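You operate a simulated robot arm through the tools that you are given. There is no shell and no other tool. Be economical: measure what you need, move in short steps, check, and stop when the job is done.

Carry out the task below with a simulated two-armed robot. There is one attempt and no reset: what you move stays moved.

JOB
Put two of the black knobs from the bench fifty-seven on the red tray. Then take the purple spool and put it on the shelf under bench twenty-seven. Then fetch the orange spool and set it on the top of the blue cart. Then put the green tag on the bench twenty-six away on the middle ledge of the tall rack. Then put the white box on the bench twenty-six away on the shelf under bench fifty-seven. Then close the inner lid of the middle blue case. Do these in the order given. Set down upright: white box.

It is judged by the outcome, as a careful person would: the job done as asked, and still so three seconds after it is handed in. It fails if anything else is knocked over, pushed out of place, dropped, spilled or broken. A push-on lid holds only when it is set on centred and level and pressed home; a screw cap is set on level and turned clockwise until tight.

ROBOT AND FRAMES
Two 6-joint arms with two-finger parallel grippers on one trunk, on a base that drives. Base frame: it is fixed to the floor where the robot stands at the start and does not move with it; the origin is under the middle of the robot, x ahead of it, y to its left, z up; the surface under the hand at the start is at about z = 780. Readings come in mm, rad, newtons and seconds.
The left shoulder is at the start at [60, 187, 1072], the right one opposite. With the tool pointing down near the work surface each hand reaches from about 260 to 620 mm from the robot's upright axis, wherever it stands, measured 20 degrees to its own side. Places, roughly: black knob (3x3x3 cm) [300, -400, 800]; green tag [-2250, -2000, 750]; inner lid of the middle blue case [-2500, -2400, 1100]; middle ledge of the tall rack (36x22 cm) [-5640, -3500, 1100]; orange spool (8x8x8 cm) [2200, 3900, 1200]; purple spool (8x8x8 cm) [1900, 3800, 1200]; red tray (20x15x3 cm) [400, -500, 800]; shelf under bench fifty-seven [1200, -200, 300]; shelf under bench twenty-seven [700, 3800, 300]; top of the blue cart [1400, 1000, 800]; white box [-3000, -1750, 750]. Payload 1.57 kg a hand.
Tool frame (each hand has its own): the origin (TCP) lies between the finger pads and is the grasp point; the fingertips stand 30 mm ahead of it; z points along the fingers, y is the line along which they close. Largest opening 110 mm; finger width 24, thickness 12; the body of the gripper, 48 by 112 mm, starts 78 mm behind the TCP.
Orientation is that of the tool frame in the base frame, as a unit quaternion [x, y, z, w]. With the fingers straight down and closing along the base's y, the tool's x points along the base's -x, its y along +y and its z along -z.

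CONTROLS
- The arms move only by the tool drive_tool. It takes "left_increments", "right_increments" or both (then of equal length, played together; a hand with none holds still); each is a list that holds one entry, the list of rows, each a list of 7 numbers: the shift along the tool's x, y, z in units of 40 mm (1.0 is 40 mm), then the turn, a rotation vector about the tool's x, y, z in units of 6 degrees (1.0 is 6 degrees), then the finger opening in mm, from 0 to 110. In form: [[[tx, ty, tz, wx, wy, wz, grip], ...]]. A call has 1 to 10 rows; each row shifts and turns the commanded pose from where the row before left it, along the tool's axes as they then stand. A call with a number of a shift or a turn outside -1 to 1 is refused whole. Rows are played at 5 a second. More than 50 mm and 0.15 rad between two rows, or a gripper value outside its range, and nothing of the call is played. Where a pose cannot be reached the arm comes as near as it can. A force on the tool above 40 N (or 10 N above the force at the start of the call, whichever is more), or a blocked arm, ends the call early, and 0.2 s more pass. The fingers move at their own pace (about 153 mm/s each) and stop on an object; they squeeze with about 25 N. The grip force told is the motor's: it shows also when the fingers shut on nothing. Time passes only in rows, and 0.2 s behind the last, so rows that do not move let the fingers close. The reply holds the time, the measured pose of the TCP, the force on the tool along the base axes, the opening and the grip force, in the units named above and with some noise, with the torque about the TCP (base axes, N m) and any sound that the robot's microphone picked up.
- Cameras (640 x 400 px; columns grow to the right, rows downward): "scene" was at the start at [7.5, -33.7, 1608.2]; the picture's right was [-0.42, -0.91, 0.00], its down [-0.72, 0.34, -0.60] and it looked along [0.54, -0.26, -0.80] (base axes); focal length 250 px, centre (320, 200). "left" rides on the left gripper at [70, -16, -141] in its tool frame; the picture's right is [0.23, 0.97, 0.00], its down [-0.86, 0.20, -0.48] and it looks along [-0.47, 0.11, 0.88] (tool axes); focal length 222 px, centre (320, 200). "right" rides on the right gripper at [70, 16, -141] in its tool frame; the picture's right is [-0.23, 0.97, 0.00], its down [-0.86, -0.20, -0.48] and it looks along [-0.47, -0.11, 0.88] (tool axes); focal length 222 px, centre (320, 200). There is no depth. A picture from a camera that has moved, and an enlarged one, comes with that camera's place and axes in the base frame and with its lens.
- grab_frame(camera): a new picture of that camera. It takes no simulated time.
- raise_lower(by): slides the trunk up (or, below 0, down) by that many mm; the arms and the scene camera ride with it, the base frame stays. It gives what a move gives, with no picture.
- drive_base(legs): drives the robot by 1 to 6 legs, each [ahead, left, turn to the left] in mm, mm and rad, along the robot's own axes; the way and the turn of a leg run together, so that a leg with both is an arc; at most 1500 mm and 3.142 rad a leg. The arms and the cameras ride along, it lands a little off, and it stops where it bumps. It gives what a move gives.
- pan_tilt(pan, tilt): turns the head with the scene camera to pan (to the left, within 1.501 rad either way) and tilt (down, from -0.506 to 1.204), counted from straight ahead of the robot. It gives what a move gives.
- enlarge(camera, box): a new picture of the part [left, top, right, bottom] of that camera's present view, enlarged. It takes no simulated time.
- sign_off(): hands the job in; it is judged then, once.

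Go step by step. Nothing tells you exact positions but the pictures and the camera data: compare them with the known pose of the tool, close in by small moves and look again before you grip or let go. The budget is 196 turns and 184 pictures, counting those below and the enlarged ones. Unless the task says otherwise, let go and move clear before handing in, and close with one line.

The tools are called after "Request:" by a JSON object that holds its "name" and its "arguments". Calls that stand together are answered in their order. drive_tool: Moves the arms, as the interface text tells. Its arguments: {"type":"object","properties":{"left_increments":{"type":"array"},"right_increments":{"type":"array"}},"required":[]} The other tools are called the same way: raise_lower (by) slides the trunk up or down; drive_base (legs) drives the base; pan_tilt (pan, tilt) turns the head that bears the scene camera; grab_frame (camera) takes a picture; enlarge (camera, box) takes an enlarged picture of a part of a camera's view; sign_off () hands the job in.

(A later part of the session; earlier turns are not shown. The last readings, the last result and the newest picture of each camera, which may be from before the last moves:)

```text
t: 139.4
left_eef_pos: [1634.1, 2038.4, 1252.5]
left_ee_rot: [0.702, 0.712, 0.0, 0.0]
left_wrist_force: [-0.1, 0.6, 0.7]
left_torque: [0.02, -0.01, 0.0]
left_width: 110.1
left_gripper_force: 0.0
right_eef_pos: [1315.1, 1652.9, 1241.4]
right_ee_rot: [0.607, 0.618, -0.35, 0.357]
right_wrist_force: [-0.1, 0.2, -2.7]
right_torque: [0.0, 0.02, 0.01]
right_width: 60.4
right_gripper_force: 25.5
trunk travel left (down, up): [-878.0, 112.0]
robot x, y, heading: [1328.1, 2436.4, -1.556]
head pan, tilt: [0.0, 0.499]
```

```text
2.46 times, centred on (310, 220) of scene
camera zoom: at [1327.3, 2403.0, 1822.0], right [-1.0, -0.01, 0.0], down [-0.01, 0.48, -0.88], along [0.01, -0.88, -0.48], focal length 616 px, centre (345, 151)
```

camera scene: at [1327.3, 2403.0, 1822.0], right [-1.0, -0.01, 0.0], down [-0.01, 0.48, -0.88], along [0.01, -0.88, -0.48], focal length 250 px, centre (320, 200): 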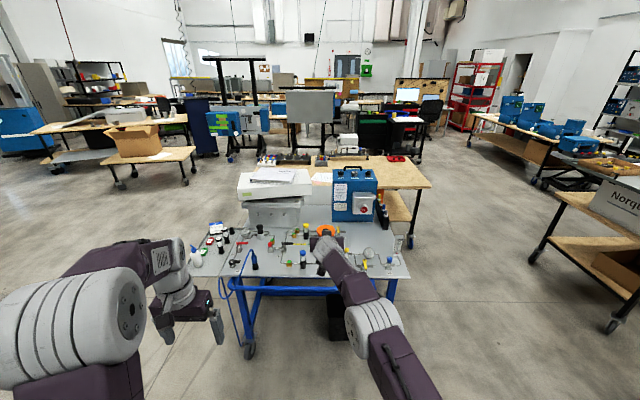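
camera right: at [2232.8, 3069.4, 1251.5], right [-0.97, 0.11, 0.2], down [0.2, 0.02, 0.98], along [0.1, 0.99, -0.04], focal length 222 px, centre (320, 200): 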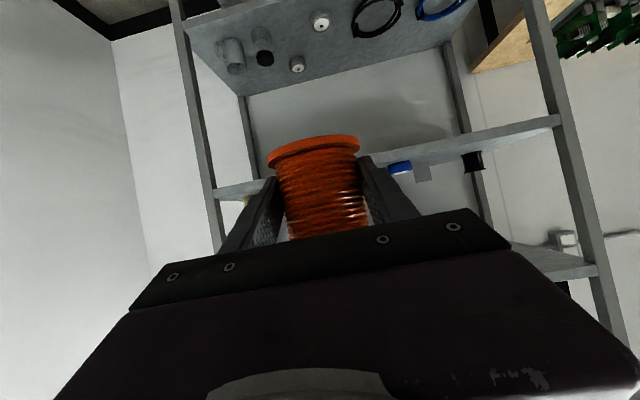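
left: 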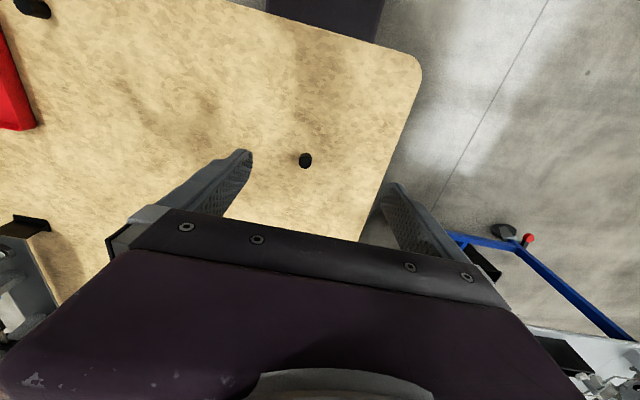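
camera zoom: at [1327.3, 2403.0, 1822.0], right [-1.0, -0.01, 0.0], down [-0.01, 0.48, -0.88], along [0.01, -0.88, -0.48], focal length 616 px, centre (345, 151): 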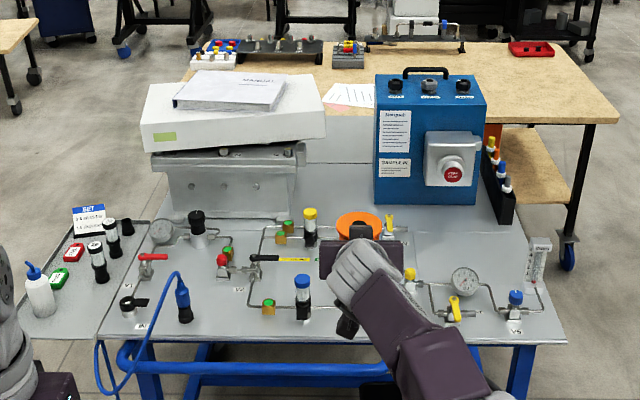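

Much of the top is covered by a pipe rig. I'll shift left so that the arm no longer hides the front right part.

Request:
{"name": "drive_base", "arguments": {"legs": [[0, 330, 0]]}}

Request:
{"name": "pan_tilt", "arguments": {"pan": -0.2, "tilt": 0.65}}

Request:
{"name": "grab_frame", "arguments": {"camera": "scene"}}

Request:
{"name": "enlarge", "arguments": {"camera": "scene", "box": [180, 90, 480, 275]}}

```text
t: 141.6
left_eef_pos: [1963.0, 2043.7, 1254.6]
left_ee_rot: [0.701, 0.713, 0.001, 0.001]
left_wrist_force: [-0.4, -0.6, -0.4]
left_torque: [0.01, 0.0, 0.01]
left_width: 109.9
left_gripper_force: 0.1
right_eef_pos: [1645.5, 1659.0, 1242.0]
right_ee_rot: [0.607, 0.617, -0.35, 0.357]
right_wrist_force: [-0.9, -0.3, -2.9]
right_torque: [0.04, -0.03, 0.02]
right_width: 60.4
right_gripper_force: 24.8
trunk travel left (down, up): [-878.0, 112.0]
robot x, y, heading: [1655.5, 2444.9, -1.556]
head pan, tilt: [0.0, 0.499]
```

```text
t: 142.3
left_eef_pos: [1966.0, 2043.8, 1254.2]
left_ee_rot: [0.702, 0.712, 0.0, -0.001]
left_wrist_force: [0.0, -0.3, -0.2]
left_torque: [0.02, -0.03, 0.03]
left_width: 110.0
left_gripper_force: 0.0
right_eef_pos: [1645.8, 1658.4, 1240.4]
right_ee_rot: [0.607, 0.618, -0.35, 0.356]
right_wrist_force: [0.0, -0.5, -2.4]
right_torque: [0.04, 0.02, 0.0]
right_width: 59.9
right_gripper_force: 25.7
trunk travel left (down, up): [-878.0, 112.0]
robot x, y, heading: [1653.5, 2443.7, -1.552]
head pan, tilt: [-0.201, 0.649]
```

```text
127 pictures are left
camera scene: at [1640.6, 2413.7, 1808.7], right [-0.98, 0.18, 0.0], down [0.11, 0.59, -0.8], along [-0.15, -0.78, -0.6], focal length 250 px, centre (320, 200)
```

scene: 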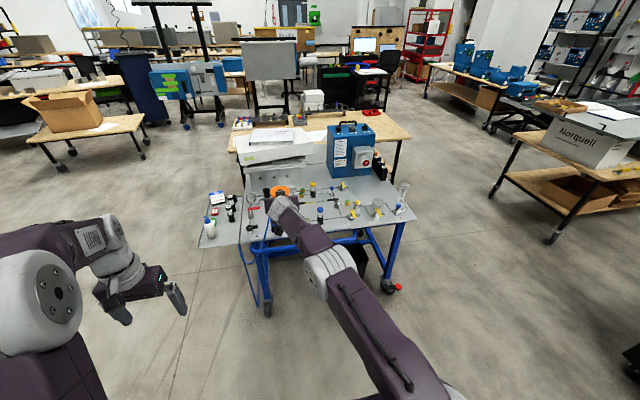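

```text
2.13 times, centred on (330, 182) of scene
camera zoom: at [1640.6, 2413.7, 1808.7], right [-0.98, 0.18, 0.0], down [0.11, 0.59, -0.8], along [-0.15, -0.78, -0.6], focal length 534 px, centre (299, 237)
```

zoom: 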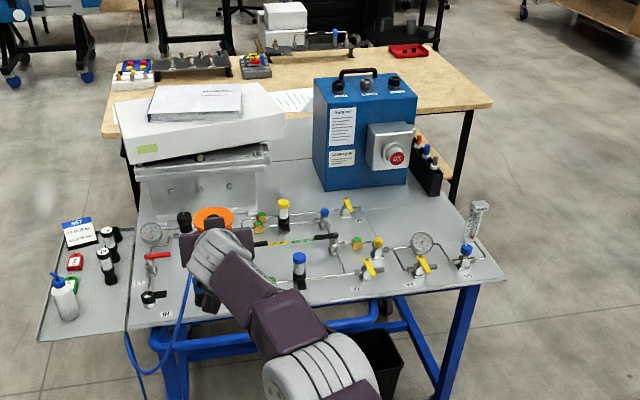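

I see free patches near the front edge of the cart. I'll enlarge more.

Request:
{"name": "enlarge", "arguments": {"camera": "scene", "box": [290, 165, 430, 255]}}

```text
4.44 times, centred on (360, 210) of scene
camera zoom: at [1640.6, 2413.7, 1808.7], right [-0.98, 0.18, 0.0], down [0.11, 0.59, -0.8], along [-0.15, -0.78, -0.6], focal length 1112 px, centre (142, 156)
```

zoom: 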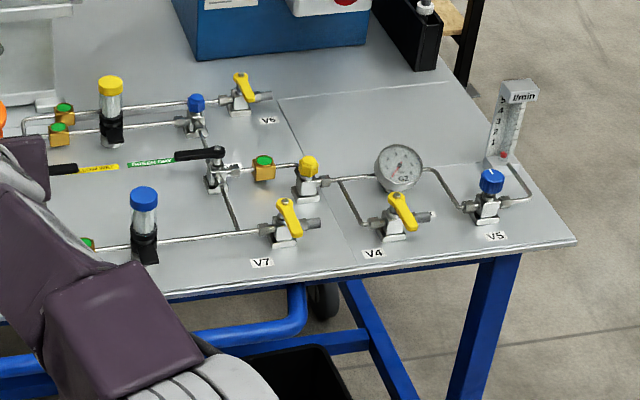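

There's a clear patch of cart top around (980, 1070), between the flow meter and the black block, open from the cart's end at x≈850. I'll go around and approach it from that end.

Request:
{"name": "drive_base", "arguments": {"legs": [[0, -1400, 0], [0, 0, 1.555], [0, -900, 0], [-250, 0, 0]]}}

Request:
{"name": "pan_tilt", "arguments": {"pan": -0.4, "tilt": 0.65}}

Request:
{"name": "grab_frame", "arguments": {"camera": "scene"}}

```text
t: 158.9
left_eef_pos: [394.3, 1820.9, 1252.7]
left_ee_rot: [0.001, 1.0, -0.001, -0.001]
left_wrist_force: [-0.4, -1.5, -0.7]
left_torque: [-0.01, 0.01, -0.03]
left_width: 109.9
left_gripper_force: 0.1
right_eef_pos: [773.7, 1495.3, 1238.7]
right_ee_rot: [0.002, 0.867, -0.001, 0.499]
right_wrist_force: [0.5, 0.2, -2.5]
right_torque: [-0.03, 0.04, -0.02]
right_width: 60.4
right_gripper_force: 25.3
trunk travel left (down, up): [-878.0, 112.0]
robot x, y, heading: [-10.3, 1521.1, -0.004]
head pan, tilt: [-0.201, 0.649]
```

```text
t: 159.6
left_eef_pos: [392.9, 1821.9, 1253.4]
left_ee_rot: [0.001, 1.0, -0.001, 0.001]
left_wrist_force: [-0.1, 0.8, 0.2]
left_torque: [0.02, -0.03, -0.02]
left_width: 110.1
left_gripper_force: 0.1
right_eef_pos: [770.6, 1495.8, 1242.0]
right_ee_rot: [0.002, 0.866, -0.001, 0.499]
right_wrist_force: [-0.5, -0.5, -3.5]
right_torque: [0.0, 0.02, 0.01]
right_width: 60.1
right_gripper_force: 24.6
trunk travel left (down, up): [-878.0, 112.0]
robot x, y, heading: [-9.3, 1521.6, -0.004]
head pan, tilt: [-0.4, 0.649]
```

```text
124 pictures are left
camera scene: at [8.6, 1483.9, 1808.6], right [-0.39, -0.92, 0.0], down [-0.56, 0.24, -0.8], along [0.73, -0.31, -0.6], focal length 250 px, centre (320, 200)
```

scene: 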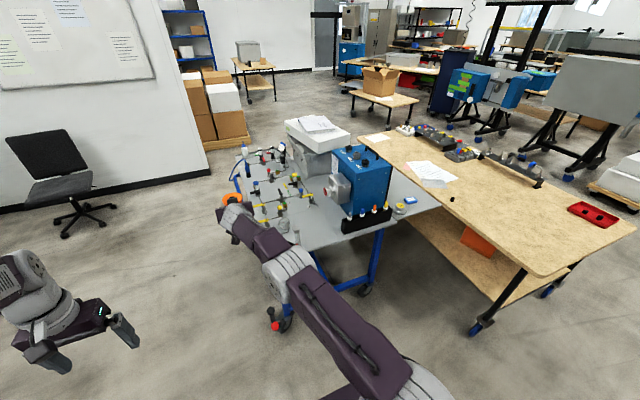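

The patch between rig and the blue box is visible from here. I'll strafe right so that the hand lines up with it.

Request:
{"name": "drive_base", "arguments": {"legs": [[0, -425, 0]]}}

Request:
{"name": "pan_tilt", "arguments": {"pan": 0.0, "tilt": 0.65}}

Request:
{"name": "grab_frame", "arguments": {"camera": "scene"}}

Request:
{"name": "enlarge", "arguments": {"camera": "scene", "box": [240, 110, 420, 225]}}

Request:
{"name": "grab_frame", "arguments": {"camera": "right"}}

```text
t: 162.2
left_eef_pos: [391.3, 1399.8, 1252.6]
left_ee_rot: [0.002, 1.0, -0.001, 0.001]
left_wrist_force: [-0.2, 1.0, 0.1]
left_torque: [0.0, -0.02, 0.01]
left_width: 110.1
left_gripper_force: 0.0
right_eef_pos: [769.3, 1074.0, 1240.8]
right_ee_rot: [0.002, 0.867, -0.002, 0.499]
right_wrist_force: [-0.5, -1.0, -3.7]
right_torque: [-0.02, 0.05, -0.01]
right_width: 60.0
right_gripper_force: 24.6
trunk travel left (down, up): [-878.0, 112.0]
robot x, y, heading: [-13.7, 1095.8, -0.007]
head pan, tilt: [-0.4, 0.649]
```

```text
t: 163.1
left_eef_pos: [391.2, 1396.2, 1254.0]
left_ee_rot: [0.002, 1.0, 0.001, 0.0]
left_wrist_force: [-0.4, -0.2, 0.3]
left_torque: [0.03, -0.02, -0.01]
left_width: 110.0
left_gripper_force: 0.0
right_eef_pos: [769.5, 1071.7, 1240.7]
right_ee_rot: [0.001, 0.867, 0.0, 0.499]
right_wrist_force: [-0.5, -0.7, -2.5]
right_torque: [-0.01, 0.06, 0.0]
right_width: 60.0
right_gripper_force: 24.9
trunk travel left (down, up): [-878.0, 112.0]
robot x, y, heading: [-14.5, 1094.3, -0.005]
head pan, tilt: [0.0, 0.649]
```

```text
123 pictures are left
camera scene: at [14.7, 1094.0, 1808.6], right [0.0, -1.0, 0.0], down [-0.61, 0.0, -0.8], along [0.8, 0.0, -0.61], focal length 250 px, centre (320, 200)
```

scene: 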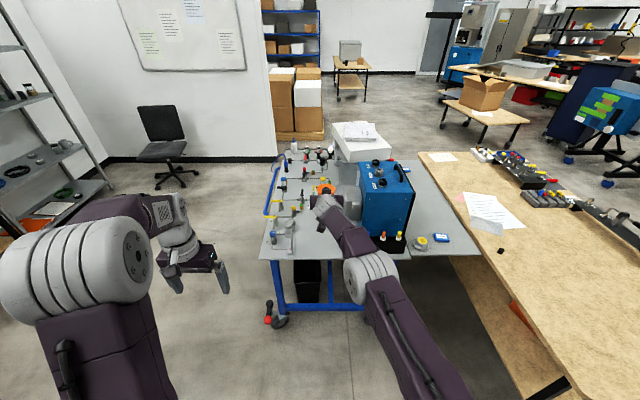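

```text
3.48 times, centred on (330, 168) of scene
camera zoom: at [14.7, 1094.0, 1808.6], right [0.0, -1.0, 0.0], down [-0.61, 0.0, -0.8], along [0.8, 0.0, -0.61], focal length 870 px, centre (285, 313)
```

zoom: 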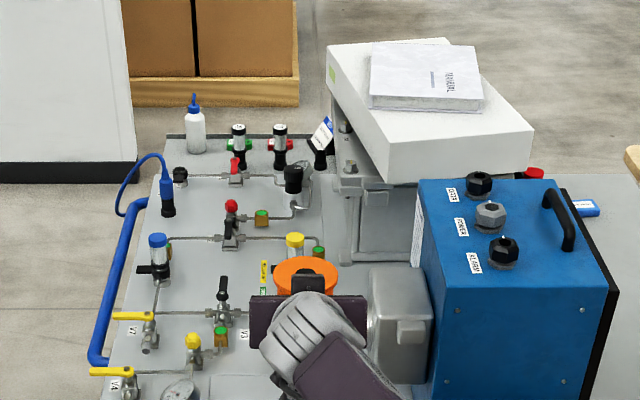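

```text
121 pictures are left
camera right: at [612.4, 1088.9, 1251.8], right [0.12, 0.97, 0.2], down [0.01, -0.2, 0.98], along [0.99, -0.11, -0.04], focal length 222 px, centre (320, 200)
```

right: 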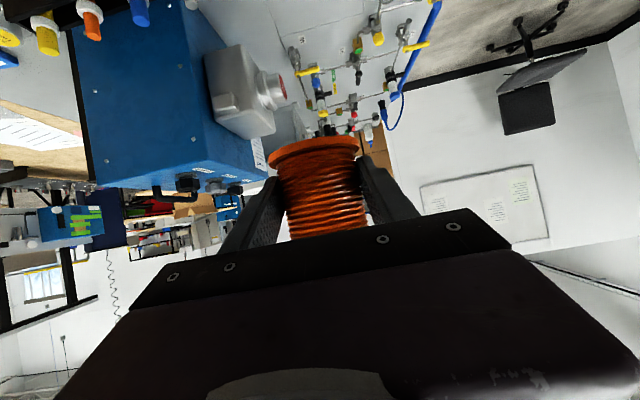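

The corridor at y≈1085 between gauge and blue box is free. I'll lower beside the cart and look along the hand.

Request:
{"name": "drive_base", "arguments": {"legs": [[-40, 15, 0]]}}

Request:
{"name": "raise_lower", "arguments": {"by": -350}}

Request:
{"name": "grab_frame", "arguments": {"camera": "scene"}}

Request:
{"name": "grab_frame", "arguments": {"camera": "right"}}

```text
t: 164.0
left_eef_pos: [360.7, 1409.7, 1251.1]
left_ee_rot: [0.002, 1.0, 0.001, -0.004]
left_wrist_force: [1.6, -0.2, -0.9]
left_torque: [0.03, 0.11, 0.02]
left_width: 110.2
left_gripper_force: 0.1
right_eef_pos: [738.3, 1083.0, 1234.4]
right_ee_rot: [0.003, 0.869, -0.001, 0.495]
right_wrist_force: [1.5, -0.9, -3.6]
right_torque: [0.01, 0.04, 0.05]
right_width: 60.0
right_gripper_force: 25.1
trunk travel left (down, up): [-878.0, 112.0]
robot x, y, heading: [-48.7, 1112.3, -0.001]
head pan, tilt: [0.0, 0.649]
```

```text
t: 167.4
left_eef_pos: [351.0, 1412.6, 903.5]
left_ee_rot: [0.003, 1.0, 0.0, 0.0]
left_wrist_force: [0.0, 1.2, 0.2]
left_torque: [0.02, -0.01, 0.04]
left_width: 109.9
left_gripper_force: 0.1
right_eef_pos: [728.5, 1085.9, 890.6]
right_ee_rot: [0.003, 0.866, -0.002, 0.5]
right_wrist_force: [0.5, -0.4, -2.9]
right_torque: [0.02, 0.07, -0.01]
right_width: 59.9
right_gripper_force: 25.0
trunk travel left (down, up): [-528.0, 462.0]
robot x, y, heading: [-54.2, 1108.7, -0.005]
head pan, tilt: [0.0, 0.649]
```

```text
120 pictures are left
camera scene: at [-25.2, 1109.9, 1458.7], right [0.0, -1.0, 0.0], down [-0.6, 0.0, -0.8], along [0.8, 0.0, -0.6], focal length 250 px, centre (320, 200)
```

scene: 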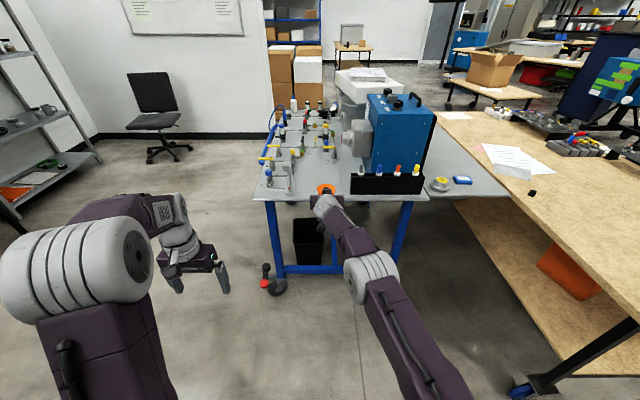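

```text
119 pictures are left
camera right: at [572.5, 1103.6, 901.6], right [0.12, 0.97, 0.2], down [0.01, -0.2, 0.98], along [0.99, -0.11, -0.04], focal length 222 px, centre (320, 200)
```

right: 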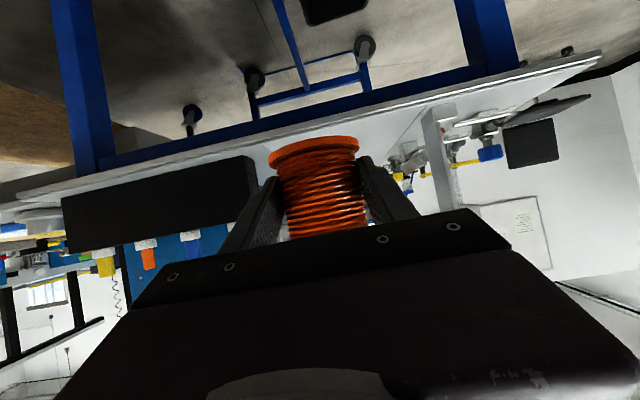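

I'll enlarge to measure the gap between the black block and the flow meter.

Request:
{"name": "enlarge", "arguments": {"camera": "scene", "box": [240, 100, 440, 225]}}

```text
3.20 times, centred on (340, 162) of scene
camera zoom: at [-25.2, 1109.9, 1458.7], right [0.0, -1.0, 0.0], down [-0.6, 0.0, -0.8], along [0.8, 0.0, -0.6], focal length 800 px, centre (256, 320)
```

zoom: 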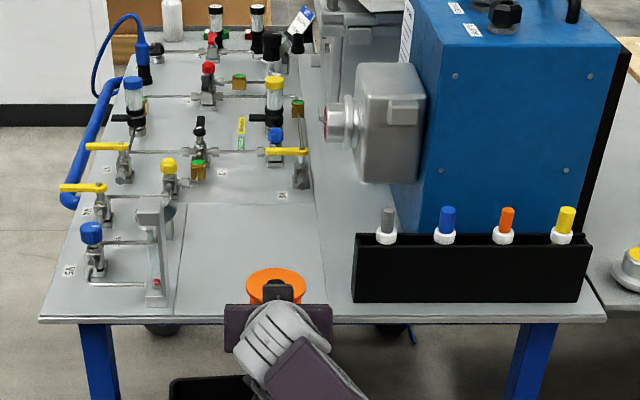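

The gap is clear from y≈975 to 1229. I'll drive in 255 mm at y≈1098.

Request:
{"name": "drive_base", "arguments": {"legs": [[0, 14, 0], [250, 0, 0]]}}

Request:
{"name": "enlarge", "arguments": {"camera": "scene", "box": [220, 130, 420, 255]}}

Request:
{"name": "grab_frame", "arguments": {"camera": "right"}}

```text
t: 169.6
left_eef_pos: [602.6, 1423.1, 902.9]
left_ee_rot: [0.004, 1.0, 0.0, -0.001]
left_wrist_force: [0.5, 0.1, -0.4]
left_torque: [0.01, 0.01, 0.0]
left_width: 110.0
left_gripper_force: 0.0
right_eef_pos: [982.1, 1094.8, 890.1]
right_ee_rot: [0.005, 0.867, -0.003, 0.498]
right_wrist_force: [0.6, -0.4, -2.6]
right_torque: [0.0, 0.05, 0.0]
right_width: 59.8
right_gripper_force: 24.6
trunk travel left (down, up): [-528.0, 462.0]
robot x, y, heading: [199.8, 1122.7, -0.008]
head pan, tilt: [0.0, 0.649]
```

```text
3.20 times, centred on (320, 192) of scene
camera zoom: at [225.9, 1122.3, 1458.6], right [-0.01, -1.0, 0.0], down [-0.61, 0.0, -0.8], along [0.8, -0.01, -0.61], focal length 800 px, centre (320, 224)
```

zoom: 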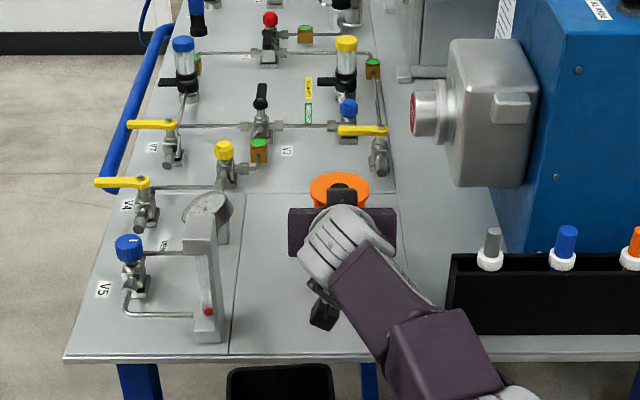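

```text
116 pictures are left
camera right: at [823.3, 1113.8, 901.2], right [0.12, 0.97, 0.2], down [0.01, -0.2, 0.98], along [0.99, -0.12, -0.04], focal length 222 px, centre (320, 200)
```

right: 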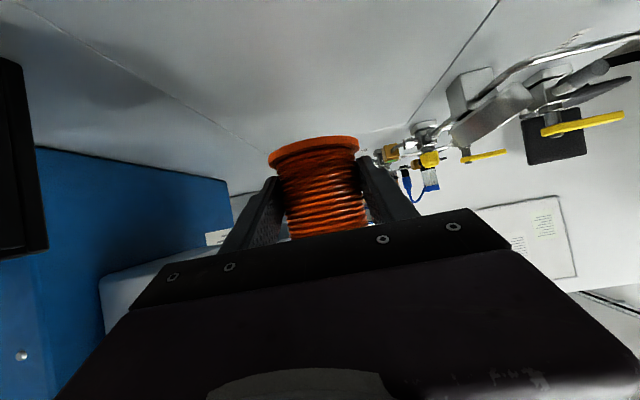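

Clear all round. Lowering with the trunk, then small steps.

Request:
{"name": "raise_lower", "arguments": {"by": -42}}

Request:
{"name": "drive_tool", "arguments": {"right_increments": [[[0.087, 0, 0.05, 0, 0, 0, 0], [0, 0, 0, 0, 0, 0, 0]]]}}

Request:
{"name": "drive_tool", "arguments": {"right_increments": [[[0.087, 0, 0.05, 0, 0, 0, 0], [0, 0, 0, 0, 0, 0, 0]]]}}

Request:
{"name": "grab_frame", "arguments": {"camera": "right"}}

```text
t: 170.4
left_eef_pos: [601.9, 1423.3, 862.0]
left_ee_rot: [0.004, 1.0, 0.0, 0.0]
left_wrist_force: [-0.4, -0.7, -0.2]
left_torque: [0.0, 0.0, 0.02]
left_width: 110.1
left_gripper_force: 0.1
right_eef_pos: [980.1, 1096.1, 849.1]
right_ee_rot: [0.003, 0.866, -0.002, 0.5]
right_wrist_force: [0.5, -0.5, -2.4]
right_torque: [0.01, 0.04, 0.01]
right_width: 60.1
right_gripper_force: 24.5
trunk travel left (down, up): [-486.0, 504.0]
robot x, y, heading: [195.5, 1125.0, -0.015]
head pan, tilt: [0.0, 0.649]
```

```text
t: 171.0
left_eef_pos: [603.0, 1425.1, 862.2]
left_ee_rot: [0.004, 1.0, 0.0, 0.0]
left_wrist_force: [-1.2, -0.2, -0.2]
left_torque: [0.01, 0.0, 0.0]
left_width: 109.8
left_gripper_force: 0.0
right_eef_pos: [979.1, 1095.0, 844.4]
right_ee_rot: [0.004, 0.867, -0.003, 0.499]
right_wrist_force: [0.9, 0.0, -2.9]
right_torque: [0.0, 0.07, 0.02]
right_width: 60.0
right_gripper_force: 25.1
trunk travel left (down, up): [-486.0, 504.0]
robot x, y, heading: [196.2, 1123.1, -0.008]
head pan, tilt: [0.0, 0.649]
```

```text
t: 171.6
left_eef_pos: [603.9, 1424.0, 861.8]
left_ee_rot: [0.005, 1.0, 0.0, 0.0]
left_wrist_force: [-0.3, -0.7, 0.2]
left_torque: [0.01, 0.01, 0.03]
left_width: 110.2
left_gripper_force: 0.2
right_eef_pos: [978.9, 1095.6, 839.9]
right_ee_rot: [0.004, 0.866, -0.003, 0.499]
right_wrist_force: [0.4, -0.5, -3.3]
right_torque: [-0.02, 0.0, 0.01]
right_width: 60.1
right_gripper_force: 24.8
trunk travel left (down, up): [-486.0, 504.0]
robot x, y, heading: [196.2, 1124.8, -0.007]
head pan, tilt: [0.0, 0.649]
```

```text
115 pictures are left
camera right: at [822.7, 1114.0, 851.2], right [0.12, 0.97, 0.2], down [0.01, -0.2, 0.98], along [0.99, -0.12, -0.04], focal length 222 px, centre (320, 200)
```

right: 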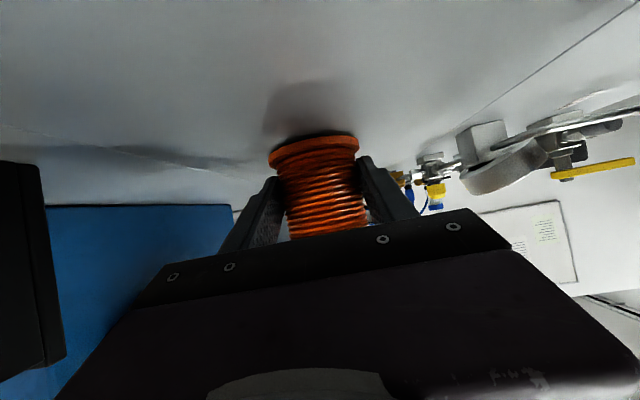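

Not touching yet; a few more small steps.

Request:
{"name": "drive_tool", "arguments": {"right_increments": [[[0.087, 0, 0.05, 0, 0, 0, 0], [0, 0, 0, 0, 0, 0, 0]]]}}

Request:
{"name": "drive_tool", "arguments": {"right_increments": [[[0.075, 0, 0.043, 0, 0, 0, 0], [0, 0, 0, 0, 0, 0, 0]]]}}

Request:
{"name": "drive_tool", "arguments": {"right_increments": [[[0.065, 0, 0.037, 0, 0, 0, 0], [0, 0, 0, 0, 0, 0, 0]]]}}

```text
t: 172.2
left_eef_pos: [603.1, 1423.3, 862.2]
left_ee_rot: [0.005, 1.0, 0.0, 0.0]
left_wrist_force: [-0.9, -0.4, -0.3]
left_torque: [0.0, -0.02, -0.03]
left_width: 110.0
left_gripper_force: 0.1
right_eef_pos: [979.6, 1096.1, 837.1]
right_ee_rot: [0.003, 0.866, -0.002, 0.499]
right_wrist_force: [0.6, 0.3, -1.6]
right_torque: [-0.06, -0.04, 0.03]
right_width: 60.0
right_gripper_force: 24.7
trunk travel left (down, up): [-486.0, 504.0]
robot x, y, heading: [192.7, 1123.0, -0.001]
head pan, tilt: [0.0, 0.649]
```

```text
t: 172.8
left_eef_pos: [602.2, 1423.8, 862.4]
left_ee_rot: [0.004, 1.0, 0.0, 0.002]
left_wrist_force: [0.6, 1.0, 0.3]
left_torque: [0.0, 0.0, 0.01]
left_width: 110.1
left_gripper_force: 0.1
right_eef_pos: [979.6, 1096.8, 838.0]
right_ee_rot: [0.004, 0.865, -0.001, 0.501]
right_wrist_force: [5.4, -0.3, 10.7]
right_torque: [-0.11, 0.14, 0.05]
right_width: 60.1
right_gripper_force: 24.8
trunk travel left (down, up): [-486.0, 504.0]
robot x, y, heading: [197.9, 1125.3, -0.009]
head pan, tilt: [0.0, 0.649]
```

```text
t: 173.4
left_eef_pos: [601.0, 1424.1, 863.2]
left_ee_rot: [0.004, 1.0, 0.0, 0.001]
left_wrist_force: [-0.3, -0.6, 0.1]
left_torque: [0.01, 0.02, 0.0]
left_width: 109.8
left_gripper_force: 0.1
right_eef_pos: [977.7, 1096.6, 833.1]
right_ee_rot: [0.004, 0.865, -0.001, 0.502]
right_wrist_force: [4.8, -1.1, 18.5]
right_torque: [-0.18, -0.27, -0.1]
right_width: 60.0
right_gripper_force: 24.9
trunk travel left (down, up): [-486.0, 504.0]
robot x, y, heading: [195.2, 1123.8, -0.001]
head pan, tilt: [0.0, 0.649]
```

Contact. Ease off, release, withdraw.

Request:
{"name": "drive_tool", "arguments": {"right_increments": [[[-0.087, 0, -0.05, 0, 0, 0, 0], [0, 0, 0, 0, 0, 0, 90], [0, 0, 0, 0, 0, 0, 90], [0, 0, 0, 0, 0, 0, 90]]]}}

Request:
{"name": "drive_base", "arguments": {"legs": [[-350, 0, 0]]}}

Request:
{"name": "grab_frame", "arguments": {"camera": "scene"}}

Request:
{"name": "enlarge", "arguments": {"camera": "scene", "box": [240, 100, 440, 225]}}

```text
t: 174.4
left_eef_pos: [602.5, 1424.1, 860.6]
left_ee_rot: [0.004, 1.0, 0.0, 0.0]
left_wrist_force: [-0.1, 0.0, -0.5]
left_torque: [0.01, 0.0, -0.01]
left_width: 109.7
left_gripper_force: 0.0
right_eef_pos: [979.4, 1095.6, 834.3]
right_ee_rot: [0.004, 0.867, -0.003, 0.498]
right_wrist_force: [0.2, 0.2, 0.3]
right_torque: [0.0, 0.02, 0.03]
right_width: 90.1
right_gripper_force: 0.0
trunk travel left (down, up): [-486.0, 504.0]
robot x, y, heading: [198.9, 1125.2, -0.006]
head pan, tilt: [0.0, 0.649]
```

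```text
t: 176.7
left_eef_pos: [246.7, 1427.4, 861.7]
left_ee_rot: [0.003, 1.0, -0.001, 0.001]
left_wrist_force: [-0.8, 0.4, 0.8]
left_torque: [0.03, 0.0, -0.01]
left_width: 109.9
left_gripper_force: 0.1
right_eef_pos: [623.6, 1100.5, 835.6]
right_ee_rot: [0.002, 0.867, -0.001, 0.499]
right_wrist_force: [-0.7, -0.6, 0.3]
right_torque: [0.02, -0.02, 0.0]
right_width: 89.8
right_gripper_force: 0.0
trunk travel left (down, up): [-486.0, 504.0]
robot x, y, heading: [-158.5, 1124.2, -0.002]
head pan, tilt: [0.0, 0.649]
```

```text
114 pictures are left
camera scene: at [-130.8, 1124.6, 1416.7], right [0.0, -1.0, 0.0], down [-0.6, 0.0, -0.8], along [0.8, 0.0, -0.6], focal length 250 px, centre (320, 200)
```

scene: 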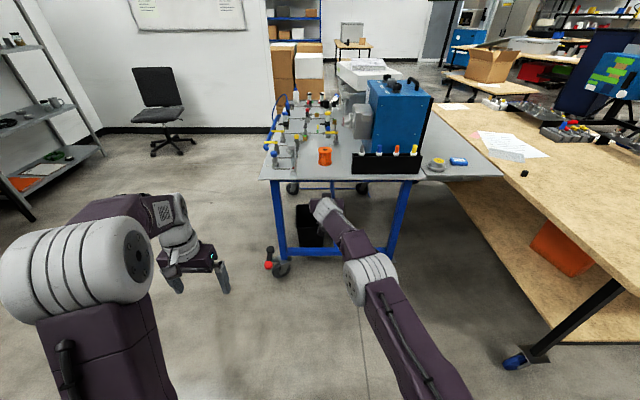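

```text
3.20 times, centred on (340, 162) of scene
camera zoom: at [-130.8, 1124.6, 1416.7], right [0.0, -1.0, 0.0], down [-0.6, 0.0, -0.8], along [0.8, 0.0, -0.6], focal length 800 px, centre (256, 320)
```

zoom: 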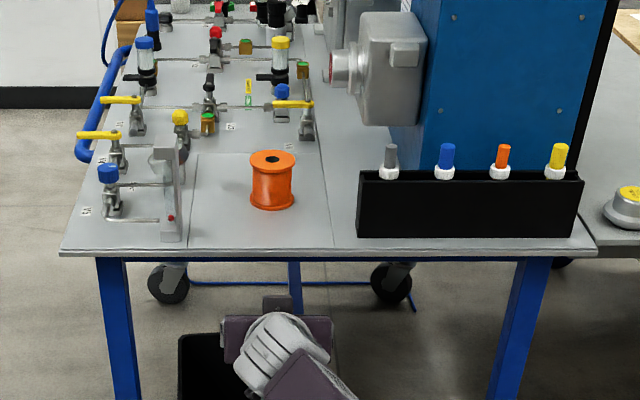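

The orange spool stands on the cart. Now I'll fold the right hand back to pointing down, raise the trunk, and turn to see bench twenty-six.

Request:
{"name": "drive_tool", "arguments": {"right_increments": [[[0.5, 0, -0.866, 0, 0, 0, 90], [0.5, 0, -0.866, 0, 0, 0, 90], [0.5, 0, -0.866, 0, 0, 0, 90], [0.5, 0, -0.866, 0, 0, 0, 90], [0.5, 0, -0.866, 0, 1, 0, 90], [0.4, 0, -0.91, 0, 1, 0, 90], [0, 0, 0, 0, 1, 0, 90], [0, 0, 0, 0, 1, 0, 90], [0, 0, 0, 0, 1, 0, 90], [0, 0, 0, 0, 1, 0, 90]]]}}

Request:
{"name": "drive_tool", "arguments": {"right_increments": [[[0, -0.8, 0, 0, 1, 0, 90], [0, -0.8, 0, 0, 1, 0, 90], [0, -0.8, 0, 0, 1, 0, 90], [0, -0.8, 0, 0, 1, 0, 90], [0, -0.8, 0, 0, 0, 0, 90], [0, -0.8, 0, 0, 0, 0, 90], [0, 0, 0, 0, 0, 0, 90]]]}}

Request:
{"name": "raise_lower", "arguments": {"by": 300}}

Request:
{"name": "drive_base", "arguments": {"legs": [[0, -400, 0], [0, 0, -2.0]]}}

Request:
{"name": "pan_tilt", "arguments": {"pan": 0.0, "tilt": 0.35}}

Request:
{"name": "grab_frame", "arguments": {"camera": "scene"}}

```text
t: 178.9
left_eef_pos: [247.0, 1427.8, 860.7]
left_ee_rot: [0.002, 1.0, 0.0, 0.001]
left_wrist_force: [-0.2, 0.2, -0.7]
left_torque: [-0.02, -0.01, -0.02]
left_width: 109.9
left_gripper_force: 0.1
right_eef_pos: [386.2, 1101.8, 843.7]
right_ee_rot: [0.003, 0.978, -0.001, 0.207]
right_wrist_force: [0.3, 0.3, -1.2]
right_torque: [0.0, 0.01, 0.02]
right_width: 89.9
right_gripper_force: 0.0
trunk travel left (down, up): [-486.0, 504.0]
robot x, y, heading: [-158.7, 1125.9, -0.002]
head pan, tilt: [0.0, 0.649]
```

```text
t: 180.5
left_eef_pos: [247.5, 1426.8, 862.3]
left_ee_rot: [0.002, 1.0, 0.0, -0.001]
left_wrist_force: [0.3, -0.3, -0.3]
left_torque: [0.02, 0.0, 0.03]
left_width: 110.0
left_gripper_force: 0.1
right_eef_pos: [299.1, 931.8, 777.9]
right_ee_rot: [0.017, 0.995, -0.079, 0.058]
right_wrist_force: [0.5, -0.8, 0.6]
right_torque: [-0.02, -0.02, 0.0]
right_width: 89.8
right_gripper_force: 0.1
right hand out of reach, approached as far as the arm can: row 1, 2, 3, 4, 5, 6
trunk travel left (down, up): [-486.0, 504.0]
robot x, y, heading: [-154.3, 1129.3, -0.001]
head pan, tilt: [0.0, 0.649]
```

```text
t: 183.5
left_eef_pos: [246.9, 1427.8, 1161.9]
left_ee_rot: [0.002, 1.0, 0.0, 0.0]
left_wrist_force: [0.4, -0.4, 0.3]
left_torque: [0.02, 0.0, 0.03]
left_width: 110.0
left_gripper_force: 0.1
right_eef_pos: [300.1, 931.5, 1078.4]
right_ee_rot: [0.017, 0.995, -0.08, 0.059]
right_wrist_force: [-0.3, 0.3, 0.5]
right_torque: [0.0, 0.01, 0.01]
right_width: 89.8
right_gripper_force: 0.1
trunk travel left (down, up): [-786.0, 204.0]
robot x, y, heading: [-152.4, 1129.9, -0.001]
head pan, tilt: [0.0, 0.649]
```

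```text
t: 190.8
left_eef_pos: [-49.7, 233.2, 1162.3]
left_ee_rot: [0.84, 0.542, 0.0, 0.0]
left_wrist_force: [-0.5, 0.2, -0.5]
left_torque: [0.02, 0.01, 0.03]
left_width: 110.0
left_gripper_force: 0.0
right_eef_pos: [-523.4, 387.8, 1078.0]
right_ee_rot: [0.844, 0.528, -0.092, -0.035]
right_wrist_force: [0.1, -0.6, -0.9]
right_torque: [-0.02, 0.0, -0.01]
right_width: 89.9
right_gripper_force: 0.1
trunk travel left (down, up): [-786.0, 204.0]
robot x, y, heading: [-159.5, 727.2, -1.998]
head pan, tilt: [0.0, 0.649]
```

```text
t: 191.6
left_eef_pos: [-49.5, 233.4, 1161.4]
left_ee_rot: [0.84, 0.542, 0.001, 0.001]
left_wrist_force: [0.6, -0.2, 0.2]
left_torque: [-0.01, 0.02, -0.02]
left_width: 110.0
left_gripper_force: 0.1
right_eef_pos: [-523.7, 388.0, 1077.4]
right_ee_rot: [0.844, 0.527, -0.092, -0.035]
right_wrist_force: [-1.4, 0.3, 0.4]
right_torque: [0.02, -0.01, 0.03]
right_width: 89.9
right_gripper_force: 0.1
trunk travel left (down, up): [-786.0, 204.0]
robot x, y, heading: [-152.3, 730.7, -1.993]
head pan, tilt: [0.0, 0.351]
```

```text
112 pictures are left
camera scene: at [-172.4, 693.5, 1743.6], right [-0.91, 0.41, 0.0], down [0.14, 0.31, -0.94], along [-0.39, -0.86, -0.34], focal length 250 px, centre (320, 200)
```

scene: 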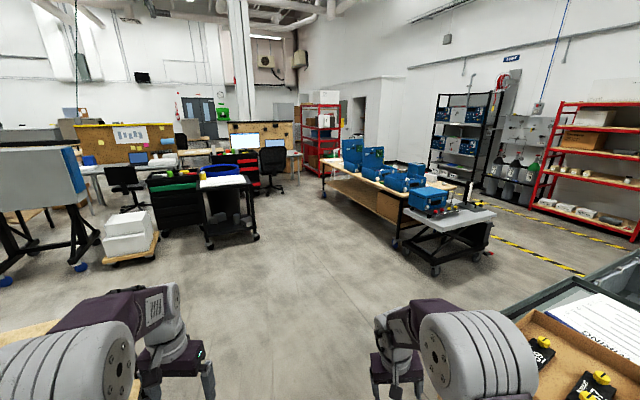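

I see the bench with the blue cases about 3 m ahead, and red/black racks beyond. Enlarging.

Request:
{"name": "enlarge", "arguments": {"camera": "scene", "box": [290, 110, 510, 290]}}

Request:
{"name": "enlarge", "arguments": {"camera": "scene", "box": [410, 60, 640, 230]}}

```text
2.22 times, centred on (400, 200) of scene
camera zoom: at [-172.4, 693.5, 1743.6], right [-0.91, 0.41, 0.0], down [0.14, 0.31, -0.94], along [-0.39, -0.86, -0.34], focal length 556 px, centre (142, 200)
```

zoom: 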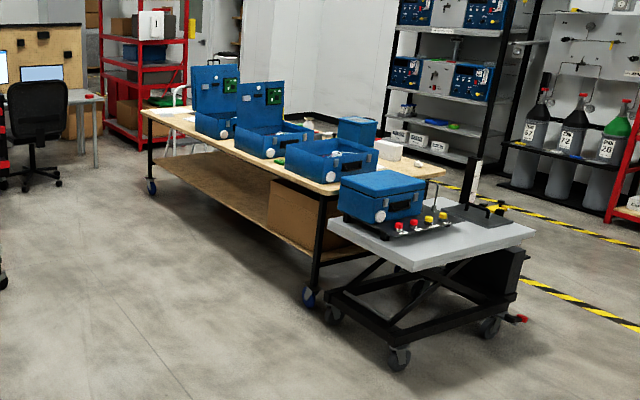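

```text
2.35 times, centred on (525, 145) of scene
camera zoom: at [-172.4, 693.5, 1743.6], right [-0.91, 0.41, 0.0], down [0.14, 0.31, -0.94], along [-0.39, -0.86, -0.34], focal length 588 px, centre (-162, 329)
```

zoom: 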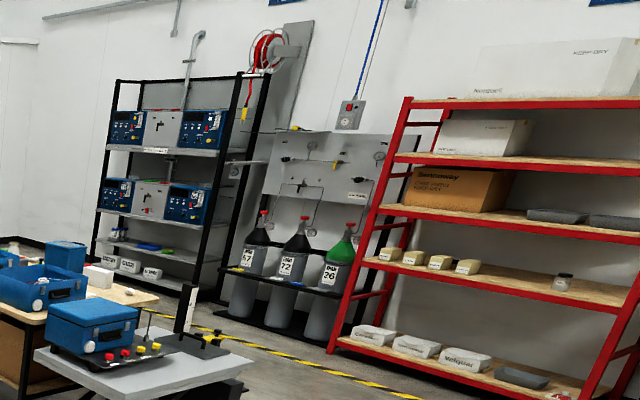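

Bench twenty-six runs along y at x≈-2250…-3170. I'll drive to about (-1000, -1700) and turn to face it.

Request:
{"name": "drive_base", "arguments": {"legs": [[0, 0, 0.08], [1300, 0, 0], [1270, 0, 0], [0, 0, -1.235]]}}

Request:
{"name": "pan_tilt", "arguments": {"pan": 0.0, "tilt": 0.4}}

Request:
{"name": "grab_frame", "arguments": {"camera": "scene"}}

Request:
{"name": "enlarge", "arguments": {"camera": "scene", "box": [180, 90, 440, 250]}}

```text
t: 207.7
left_eef_pos: [-1424.6, -2002.2, 1161.1]
left_ee_rot: [1.0, -0.003, 0.0, 0.0]
left_wrist_force: [0.4, 0.4, 0.2]
left_torque: [0.04, 0.0, 0.0]
left_width: 110.1
left_gripper_force: 0.1
right_eef_pos: [-1476.6, -1506.3, 1078.0]
right_ee_rot: [0.995, -0.017, -0.058, -0.079]
right_wrist_force: [-0.4, -0.4, 0.1]
right_torque: [-0.04, 0.0, 0.02]
right_width: 90.0
right_gripper_force: 0.0
trunk travel left (down, up): [-786.0, 204.0]
robot x, y, heading: [-1021.8, -1702.1, 3.137]
head pan, tilt: [0.0, 0.351]
```

```text
t: 208.3
left_eef_pos: [-1422.6, -2002.2, 1161.9]
left_ee_rot: [1.0, -0.003, 0.0, 0.0]
left_wrist_force: [0.1, 0.2, 0.6]
left_torque: [0.03, -0.02, 0.0]
left_width: 109.8
left_gripper_force: 0.1
right_eef_pos: [-1476.2, -1507.4, 1078.8]
right_ee_rot: [0.995, -0.017, -0.057, -0.079]
right_wrist_force: [0.4, 0.1, 0.0]
right_torque: [0.02, 0.02, 0.0]
right_width: 89.8
right_gripper_force: 0.0
trunk travel left (down, up): [-786.0, 204.0]
robot x, y, heading: [-1019.4, -1700.1, 3.141]
head pan, tilt: [0.0, 0.4]
```

```text
109 pictures are left
camera scene: at [-1051.4, -1704.4, 1739.2], right [0.01, 1.0, 0.0], down [0.39, 0.0, -0.92], along [-0.92, 0.01, -0.39], focal length 250 px, centre (320, 200)
```

scene: 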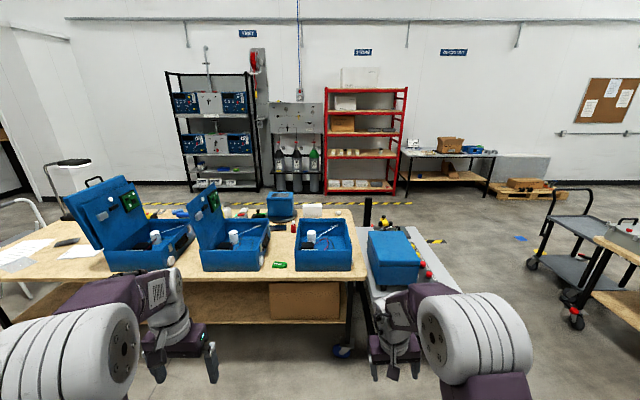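

```text
2.46 times, centred on (310, 170) of scene
camera zoom: at [-1051.4, -1704.4, 1739.2], right [0.01, 1.0, 0.0], down [0.39, 0.0, -0.92], along [-0.92, 0.01, -0.39], focal length 616 px, centre (345, 274)
```

zoom: 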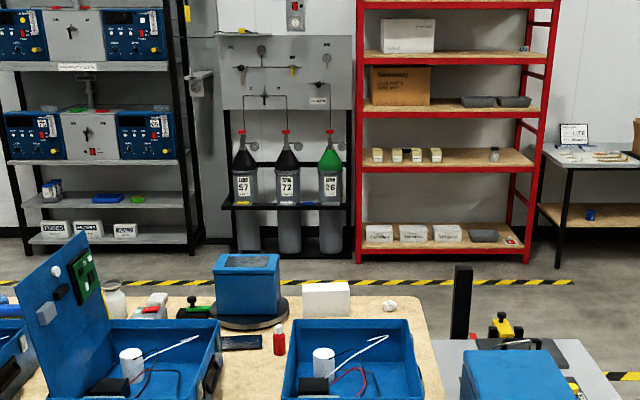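

The green tag lies near the bench's front edge at about (-2328, -1931), between the middle and right cases; the white box is at about (-2990, -1753). First I'll straighten the right hand and tuck the left hand up and back.

Request:
{"name": "drive_tool", "arguments": {"right_increments": [[[0, 0, 0.3, -0.75, 0.55, -0.16, 60], [0, 0, 0.3, -0.75, 0.55, -0.16, 60], [0, 0, 0, 0, 0, 0, 60], [0, 0, 0, 0, 0, 0, 60]]], "left_increments": [[[0.5, 0, -1, 0, 0, 0, 60], [0.5, 0, -1, 0, 0, 0, 60], [0.5, 0, -1, 0, 0, 0, 60], [0.5, 0, -1, 0, 0, 0, 60]]]}}

Request:
{"name": "enlarge", "arguments": {"camera": "scene", "box": [60, 150, 380, 300]}}

```text
t: 209.3
left_eef_pos: [-1341.5, -2003.0, 1323.3]
left_ee_rot: [1.0, -0.004, 0.001, 0.0]
left_wrist_force: [-0.7, -0.3, 0.5]
left_torque: [-0.01, 0.01, 0.02]
left_width: 59.8
left_gripper_force: 0.0
right_eef_pos: [-1457.4, -1506.2, 1045.3]
right_ee_rot: [0.997, -0.009, -0.043, -0.069]
right_wrist_force: [0.0, -0.4, -0.1]
right_torque: [0.0, 0.04, 0.04]
right_width: 60.3
right_gripper_force: 0.0
right hand out of reach, approached as far as the arm can: row 1, 2
trunk travel left (down, up): [-786.0, 204.0]
robot x, y, heading: [-1018.8, -1701.3, 3.137]
head pan, tilt: [0.0, 0.4]
```

```text
2.00 times, centred on (220, 225) of scene
camera zoom: at [-1049.4, -1703.7, 1739.2], right [0.01, 1.0, 0.0], down [0.39, 0.0, -0.92], along [-0.92, 0.01, -0.39], focal length 500 px, centre (520, 150)
```

zoom: 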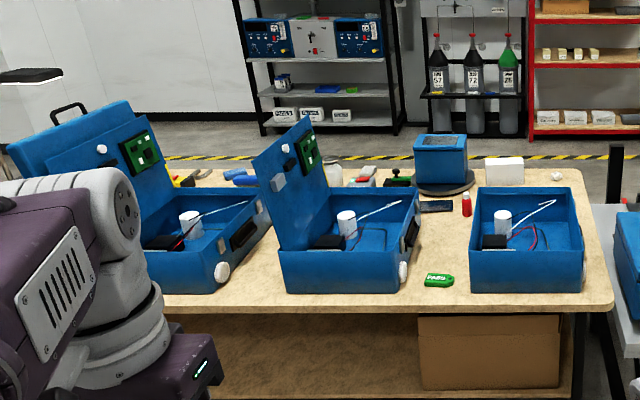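

The tag is clearly visible. The right wrist is near a limit here; I'll extend it forward and down and correct its tilt.

Request:
{"name": "drive_tool", "arguments": {"right_increments": [[[-0.8, -0.4, 0.6, 0, 0, 0, 60], [-0.8, -0.4, 0.6, 0, 0, 0, 60], [-0.5, -0.4, 0.6, -0.7, 0.45, -0.1, 60], [0, 0, 0.5, -0.7, 0.4, -0.1, 60], [0, 0, 0, 0, 0, 0, 60]]]}}

```text
t: 210.5
left_eef_pos: [-1343.2, -2004.8, 1321.5]
left_ee_rot: [1.0, -0.003, -0.001, 0.0]
left_wrist_force: [-0.4, 0.5, 1.0]
left_torque: [0.01, 0.03, 0.02]
left_width: 59.7
left_gripper_force: 0.1
right_eef_pos: [-1498.5, -1438.7, 951.0]
right_ee_rot: [0.997, 0.004, -0.026, -0.068]
right_wrist_force: [-0.2, -0.1, 0.2]
right_torque: [0.02, -0.02, -0.06]
right_width: 60.1
right_gripper_force: 0.0
right hand out of reach, approached as far as the arm can: row 2, 3, 4
trunk travel left (down, up): [-786.0, 204.0]
robot x, y, heading: [-1020.4, -1702.8, 3.134]
head pan, tilt: [0.0, 0.4]
```

The right wrist stays a few degrees off, so I'll use the left hand for the tag. First I'll retract the right hand up and back so it clears the scissor cart, then drive up to the bench.

Request:
{"name": "drive_tool", "arguments": {"right_increments": [[[0.4, 0, -1, 0, 0, 0, 60], [0.4, 0, -1, 0, 0, 0, 60], [0.4, 0, -1, 0, 0, 0, 60], [0.4, 0, -1, 0, 0, 0, 60], [0.4, 0, -1, 0, 0, 0, 60], [0.4, 0, -1, 0, 0, 0, 60], [0, 0, -1, 0, 0, 0, 60], [0, 0, -1, 0, 0, 0, 60]]], "left_increments": [[[0, 0, 0, 0, 0, -1, 60], [0, 0, 0, 0, 0, -1, 60], [0, 0, 0, 0, 0, -1, 60], [0, 0, 0, 0, 0, -1, 60], [0, 0, 0, 0, 0, -1, 60], [0, 0, 0, 0, 0, -1, 60], [0, 0, 0, 0, 0, -1, 60], [0, 0, 0, 0, 0, -1, 60]]]}}

Request:
{"name": "drive_tool", "arguments": {"left_increments": [[[0, 0, 0, 0, 0, -1, 80], [0, 0, 0, 0, 0, -1, 80], [0, 0, 0, 0, 0, -1, 80], [0, 0, 0, 0, 0, -1, 80], [0, 0, 0, 0, 0, -1, 80], [0, 0, 0, 0, 0, -1, 80], [0, 0, 0, 0, 0, -1, 80], [0, 0, 0, 0, 0, 0, 80]]]}}

Request:
{"name": "drive_base", "arguments": {"legs": [[500, 72, 0]]}}

Request:
{"name": "pan_tilt", "arguments": {"pan": 0.0, "tilt": 0.7}}

Request:
{"name": "grab_frame", "arguments": {"camera": "scene"}}

```text
t: 212.3
left_eef_pos: [-1342.3, -2003.7, 1323.1]
left_ee_rot: [0.915, 0.404, -0.001, 0.001]
left_wrist_force: [0.0, 0.1, 0.8]
left_torque: [0.04, 0.0, -0.01]
left_width: 59.9
left_gripper_force: 0.0
right_eef_pos: [-1352.2, -1455.0, 1180.3]
right_ee_rot: [0.994, 0.006, -0.034, -0.107]
right_wrist_force: [-0.1, 0.2, 0.5]
right_torque: [0.02, 0.02, 0.01]
right_width: 60.0
right_gripper_force: 0.3
right hand out of reach, approached as far as the arm can: row 2, 3, 4, 5, 6, 7, 8
trunk travel left (down, up): [-786.0, 204.0]
robot x, y, heading: [-1018.9, -1706.3, 3.138]
head pan, tilt: [0.0, 0.4]
```

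```text
t: 214.1
left_eef_pos: [-1344.1, -2002.0, 1321.5]
left_ee_rot: [0.708, 0.706, 0.0, 0.0]
left_wrist_force: [0.5, -0.2, -0.3]
left_torque: [-0.02, 0.0, -0.02]
left_width: 80.0
left_gripper_force: 0.0
right_eef_pos: [-1352.2, -1453.1, 1178.3]
right_ee_rot: [0.994, 0.006, -0.035, -0.107]
right_wrist_force: [0.4, -0.2, 0.3]
right_torque: [0.05, -0.01, 0.01]
right_width: 60.1
right_gripper_force: 0.1
trunk travel left (down, up): [-786.0, 204.0]
robot x, y, heading: [-1017.0, -1701.2, 3.138]
head pan, tilt: [0.0, 0.4]
```

```text
t: 217.1
left_eef_pos: [-1839.8, -2073.5, 1322.7]
left_ee_rot: [0.708, 0.706, -0.001, -0.001]
left_wrist_force: [-1.2, 0.5, 0.9]
left_torque: [-0.03, 0.01, 0.03]
left_width: 80.1
left_gripper_force: 0.0
right_eef_pos: [-1849.7, -1525.3, 1179.8]
right_ee_rot: [0.994, 0.007, -0.035, -0.107]
right_wrist_force: [-0.6, 0.8, 0.1]
right_torque: [-0.02, 0.03, 0.02]
right_width: 59.9
right_gripper_force: 0.0
trunk travel left (down, up): [-786.0, 204.0]
robot x, y, heading: [-1517.0, -1774.2, 3.143]
head pan, tilt: [0.0, 0.4]
```

```text
t: 217.9
left_eef_pos: [-1842.4, -2074.3, 1321.8]
left_ee_rot: [0.709, 0.706, 0.0, 0.0]
left_wrist_force: [-0.1, -0.8, -0.3]
left_torque: [-0.01, -0.03, -0.01]
left_width: 79.9
left_gripper_force: 0.1
right_eef_pos: [-1852.9, -1525.6, 1178.2]
right_ee_rot: [0.994, 0.008, -0.034, -0.106]
right_wrist_force: [-0.6, -0.4, -0.4]
right_torque: [-0.01, -0.02, 0.01]
right_width: 60.1
right_gripper_force: 0.1
trunk travel left (down, up): [-786.0, 204.0]
robot x, y, heading: [-1519.1, -1777.1, 3.142]
head pan, tilt: [0.0, 0.7]
```

```text
106 pictures are left
camera scene: at [-1542.2, -1775.0, 1712.3], right [0.0, 1.0, 0.0], down [0.64, 0.0, -0.77], along [-0.77, 0.0, -0.64], focal length 250 px, centre (320, 200)
```

scene: 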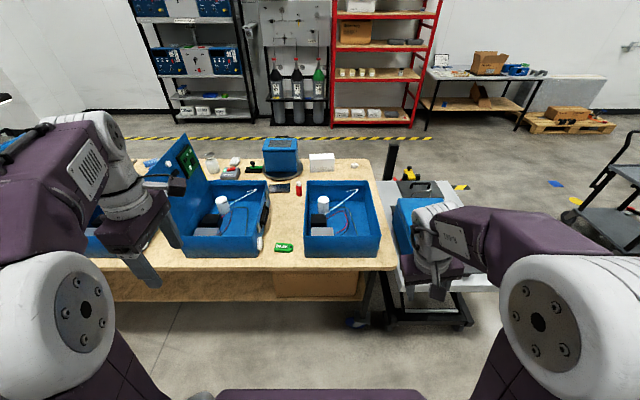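

Tag at about (-2334, -1951). I'll drive the rest of the way, lower the trunk 100 mm, and move the left hand over the tag.

Request:
{"name": "drive_base", "arguments": {"legs": [[330, 0, 0]]}}

Request:
{"name": "raise_lower", "arguments": {"by": -100}}

Request:
{"name": "grab_frame", "arguments": {"camera": "left"}}

Request:
{"name": "enlarge", "arguments": {"camera": "scene", "box": [160, 200, 420, 360]}}

```text
t: 220.1
left_eef_pos: [-2169.8, -2072.8, 1322.4]
left_ee_rot: [0.709, 0.705, 0.0, -0.001]
left_wrist_force: [-0.1, 0.1, 0.1]
left_torque: [-0.01, 0.03, -0.01]
left_width: 80.4
left_gripper_force: 0.0
right_eef_pos: [-2180.5, -1522.6, 1179.3]
right_ee_rot: [0.994, 0.006, -0.035, -0.107]
right_wrist_force: [-0.5, 0.4, -0.8]
right_torque: [-0.01, 0.03, 0.0]
right_width: 60.2
right_gripper_force: 0.1
trunk travel left (down, up): [-786.0, 204.0]
robot x, y, heading: [-1846.3, -1772.4, 3.138]
head pan, tilt: [0.0, 0.7]
```

```text
t: 221.4
left_eef_pos: [-2171.8, -2072.2, 1221.3]
left_ee_rot: [0.709, 0.705, 0.001, 0.0]
left_wrist_force: [-0.4, -0.4, -0.6]
left_torque: [-0.02, 0.0, 0.0]
left_width: 79.9
left_gripper_force: 0.1
right_eef_pos: [-2183.0, -1522.8, 1079.0]
right_ee_rot: [0.994, 0.007, -0.034, -0.107]
right_wrist_force: [0.1, -0.7, 0.4]
right_torque: [-0.01, -0.01, 0.05]
right_width: 60.0
right_gripper_force: 0.1
trunk travel left (down, up): [-686.0, 304.0]
robot x, y, heading: [-1844.2, -1769.7, 3.136]
head pan, tilt: [0.0, 0.7]
```

```text
105 pictures are left
camera left: at [-2189.3, -2002.7, 1363.5], right [0.97, 0.22, 0.0], down [0.2, -0.86, 0.48], along [0.11, -0.47, -0.88], focal length 222 px, centre (320, 200)
```

left: 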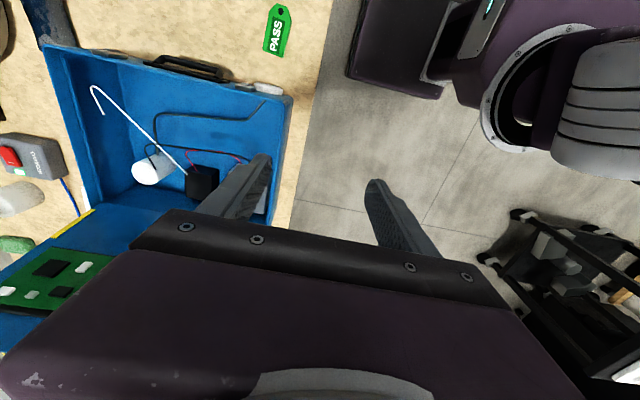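

```text
2.46 times, centred on (290, 280) of scene
camera zoom: at [-1872.7, -1773.6, 1612.3], right [0.0, 1.0, 0.0], down [0.64, 0.0, -0.76], along [-0.76, 0.0, -0.64], focal length 616 px, centre (394, 3)
```

zoom: 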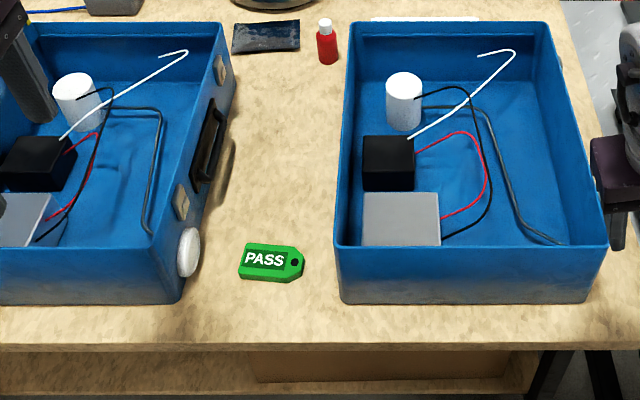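

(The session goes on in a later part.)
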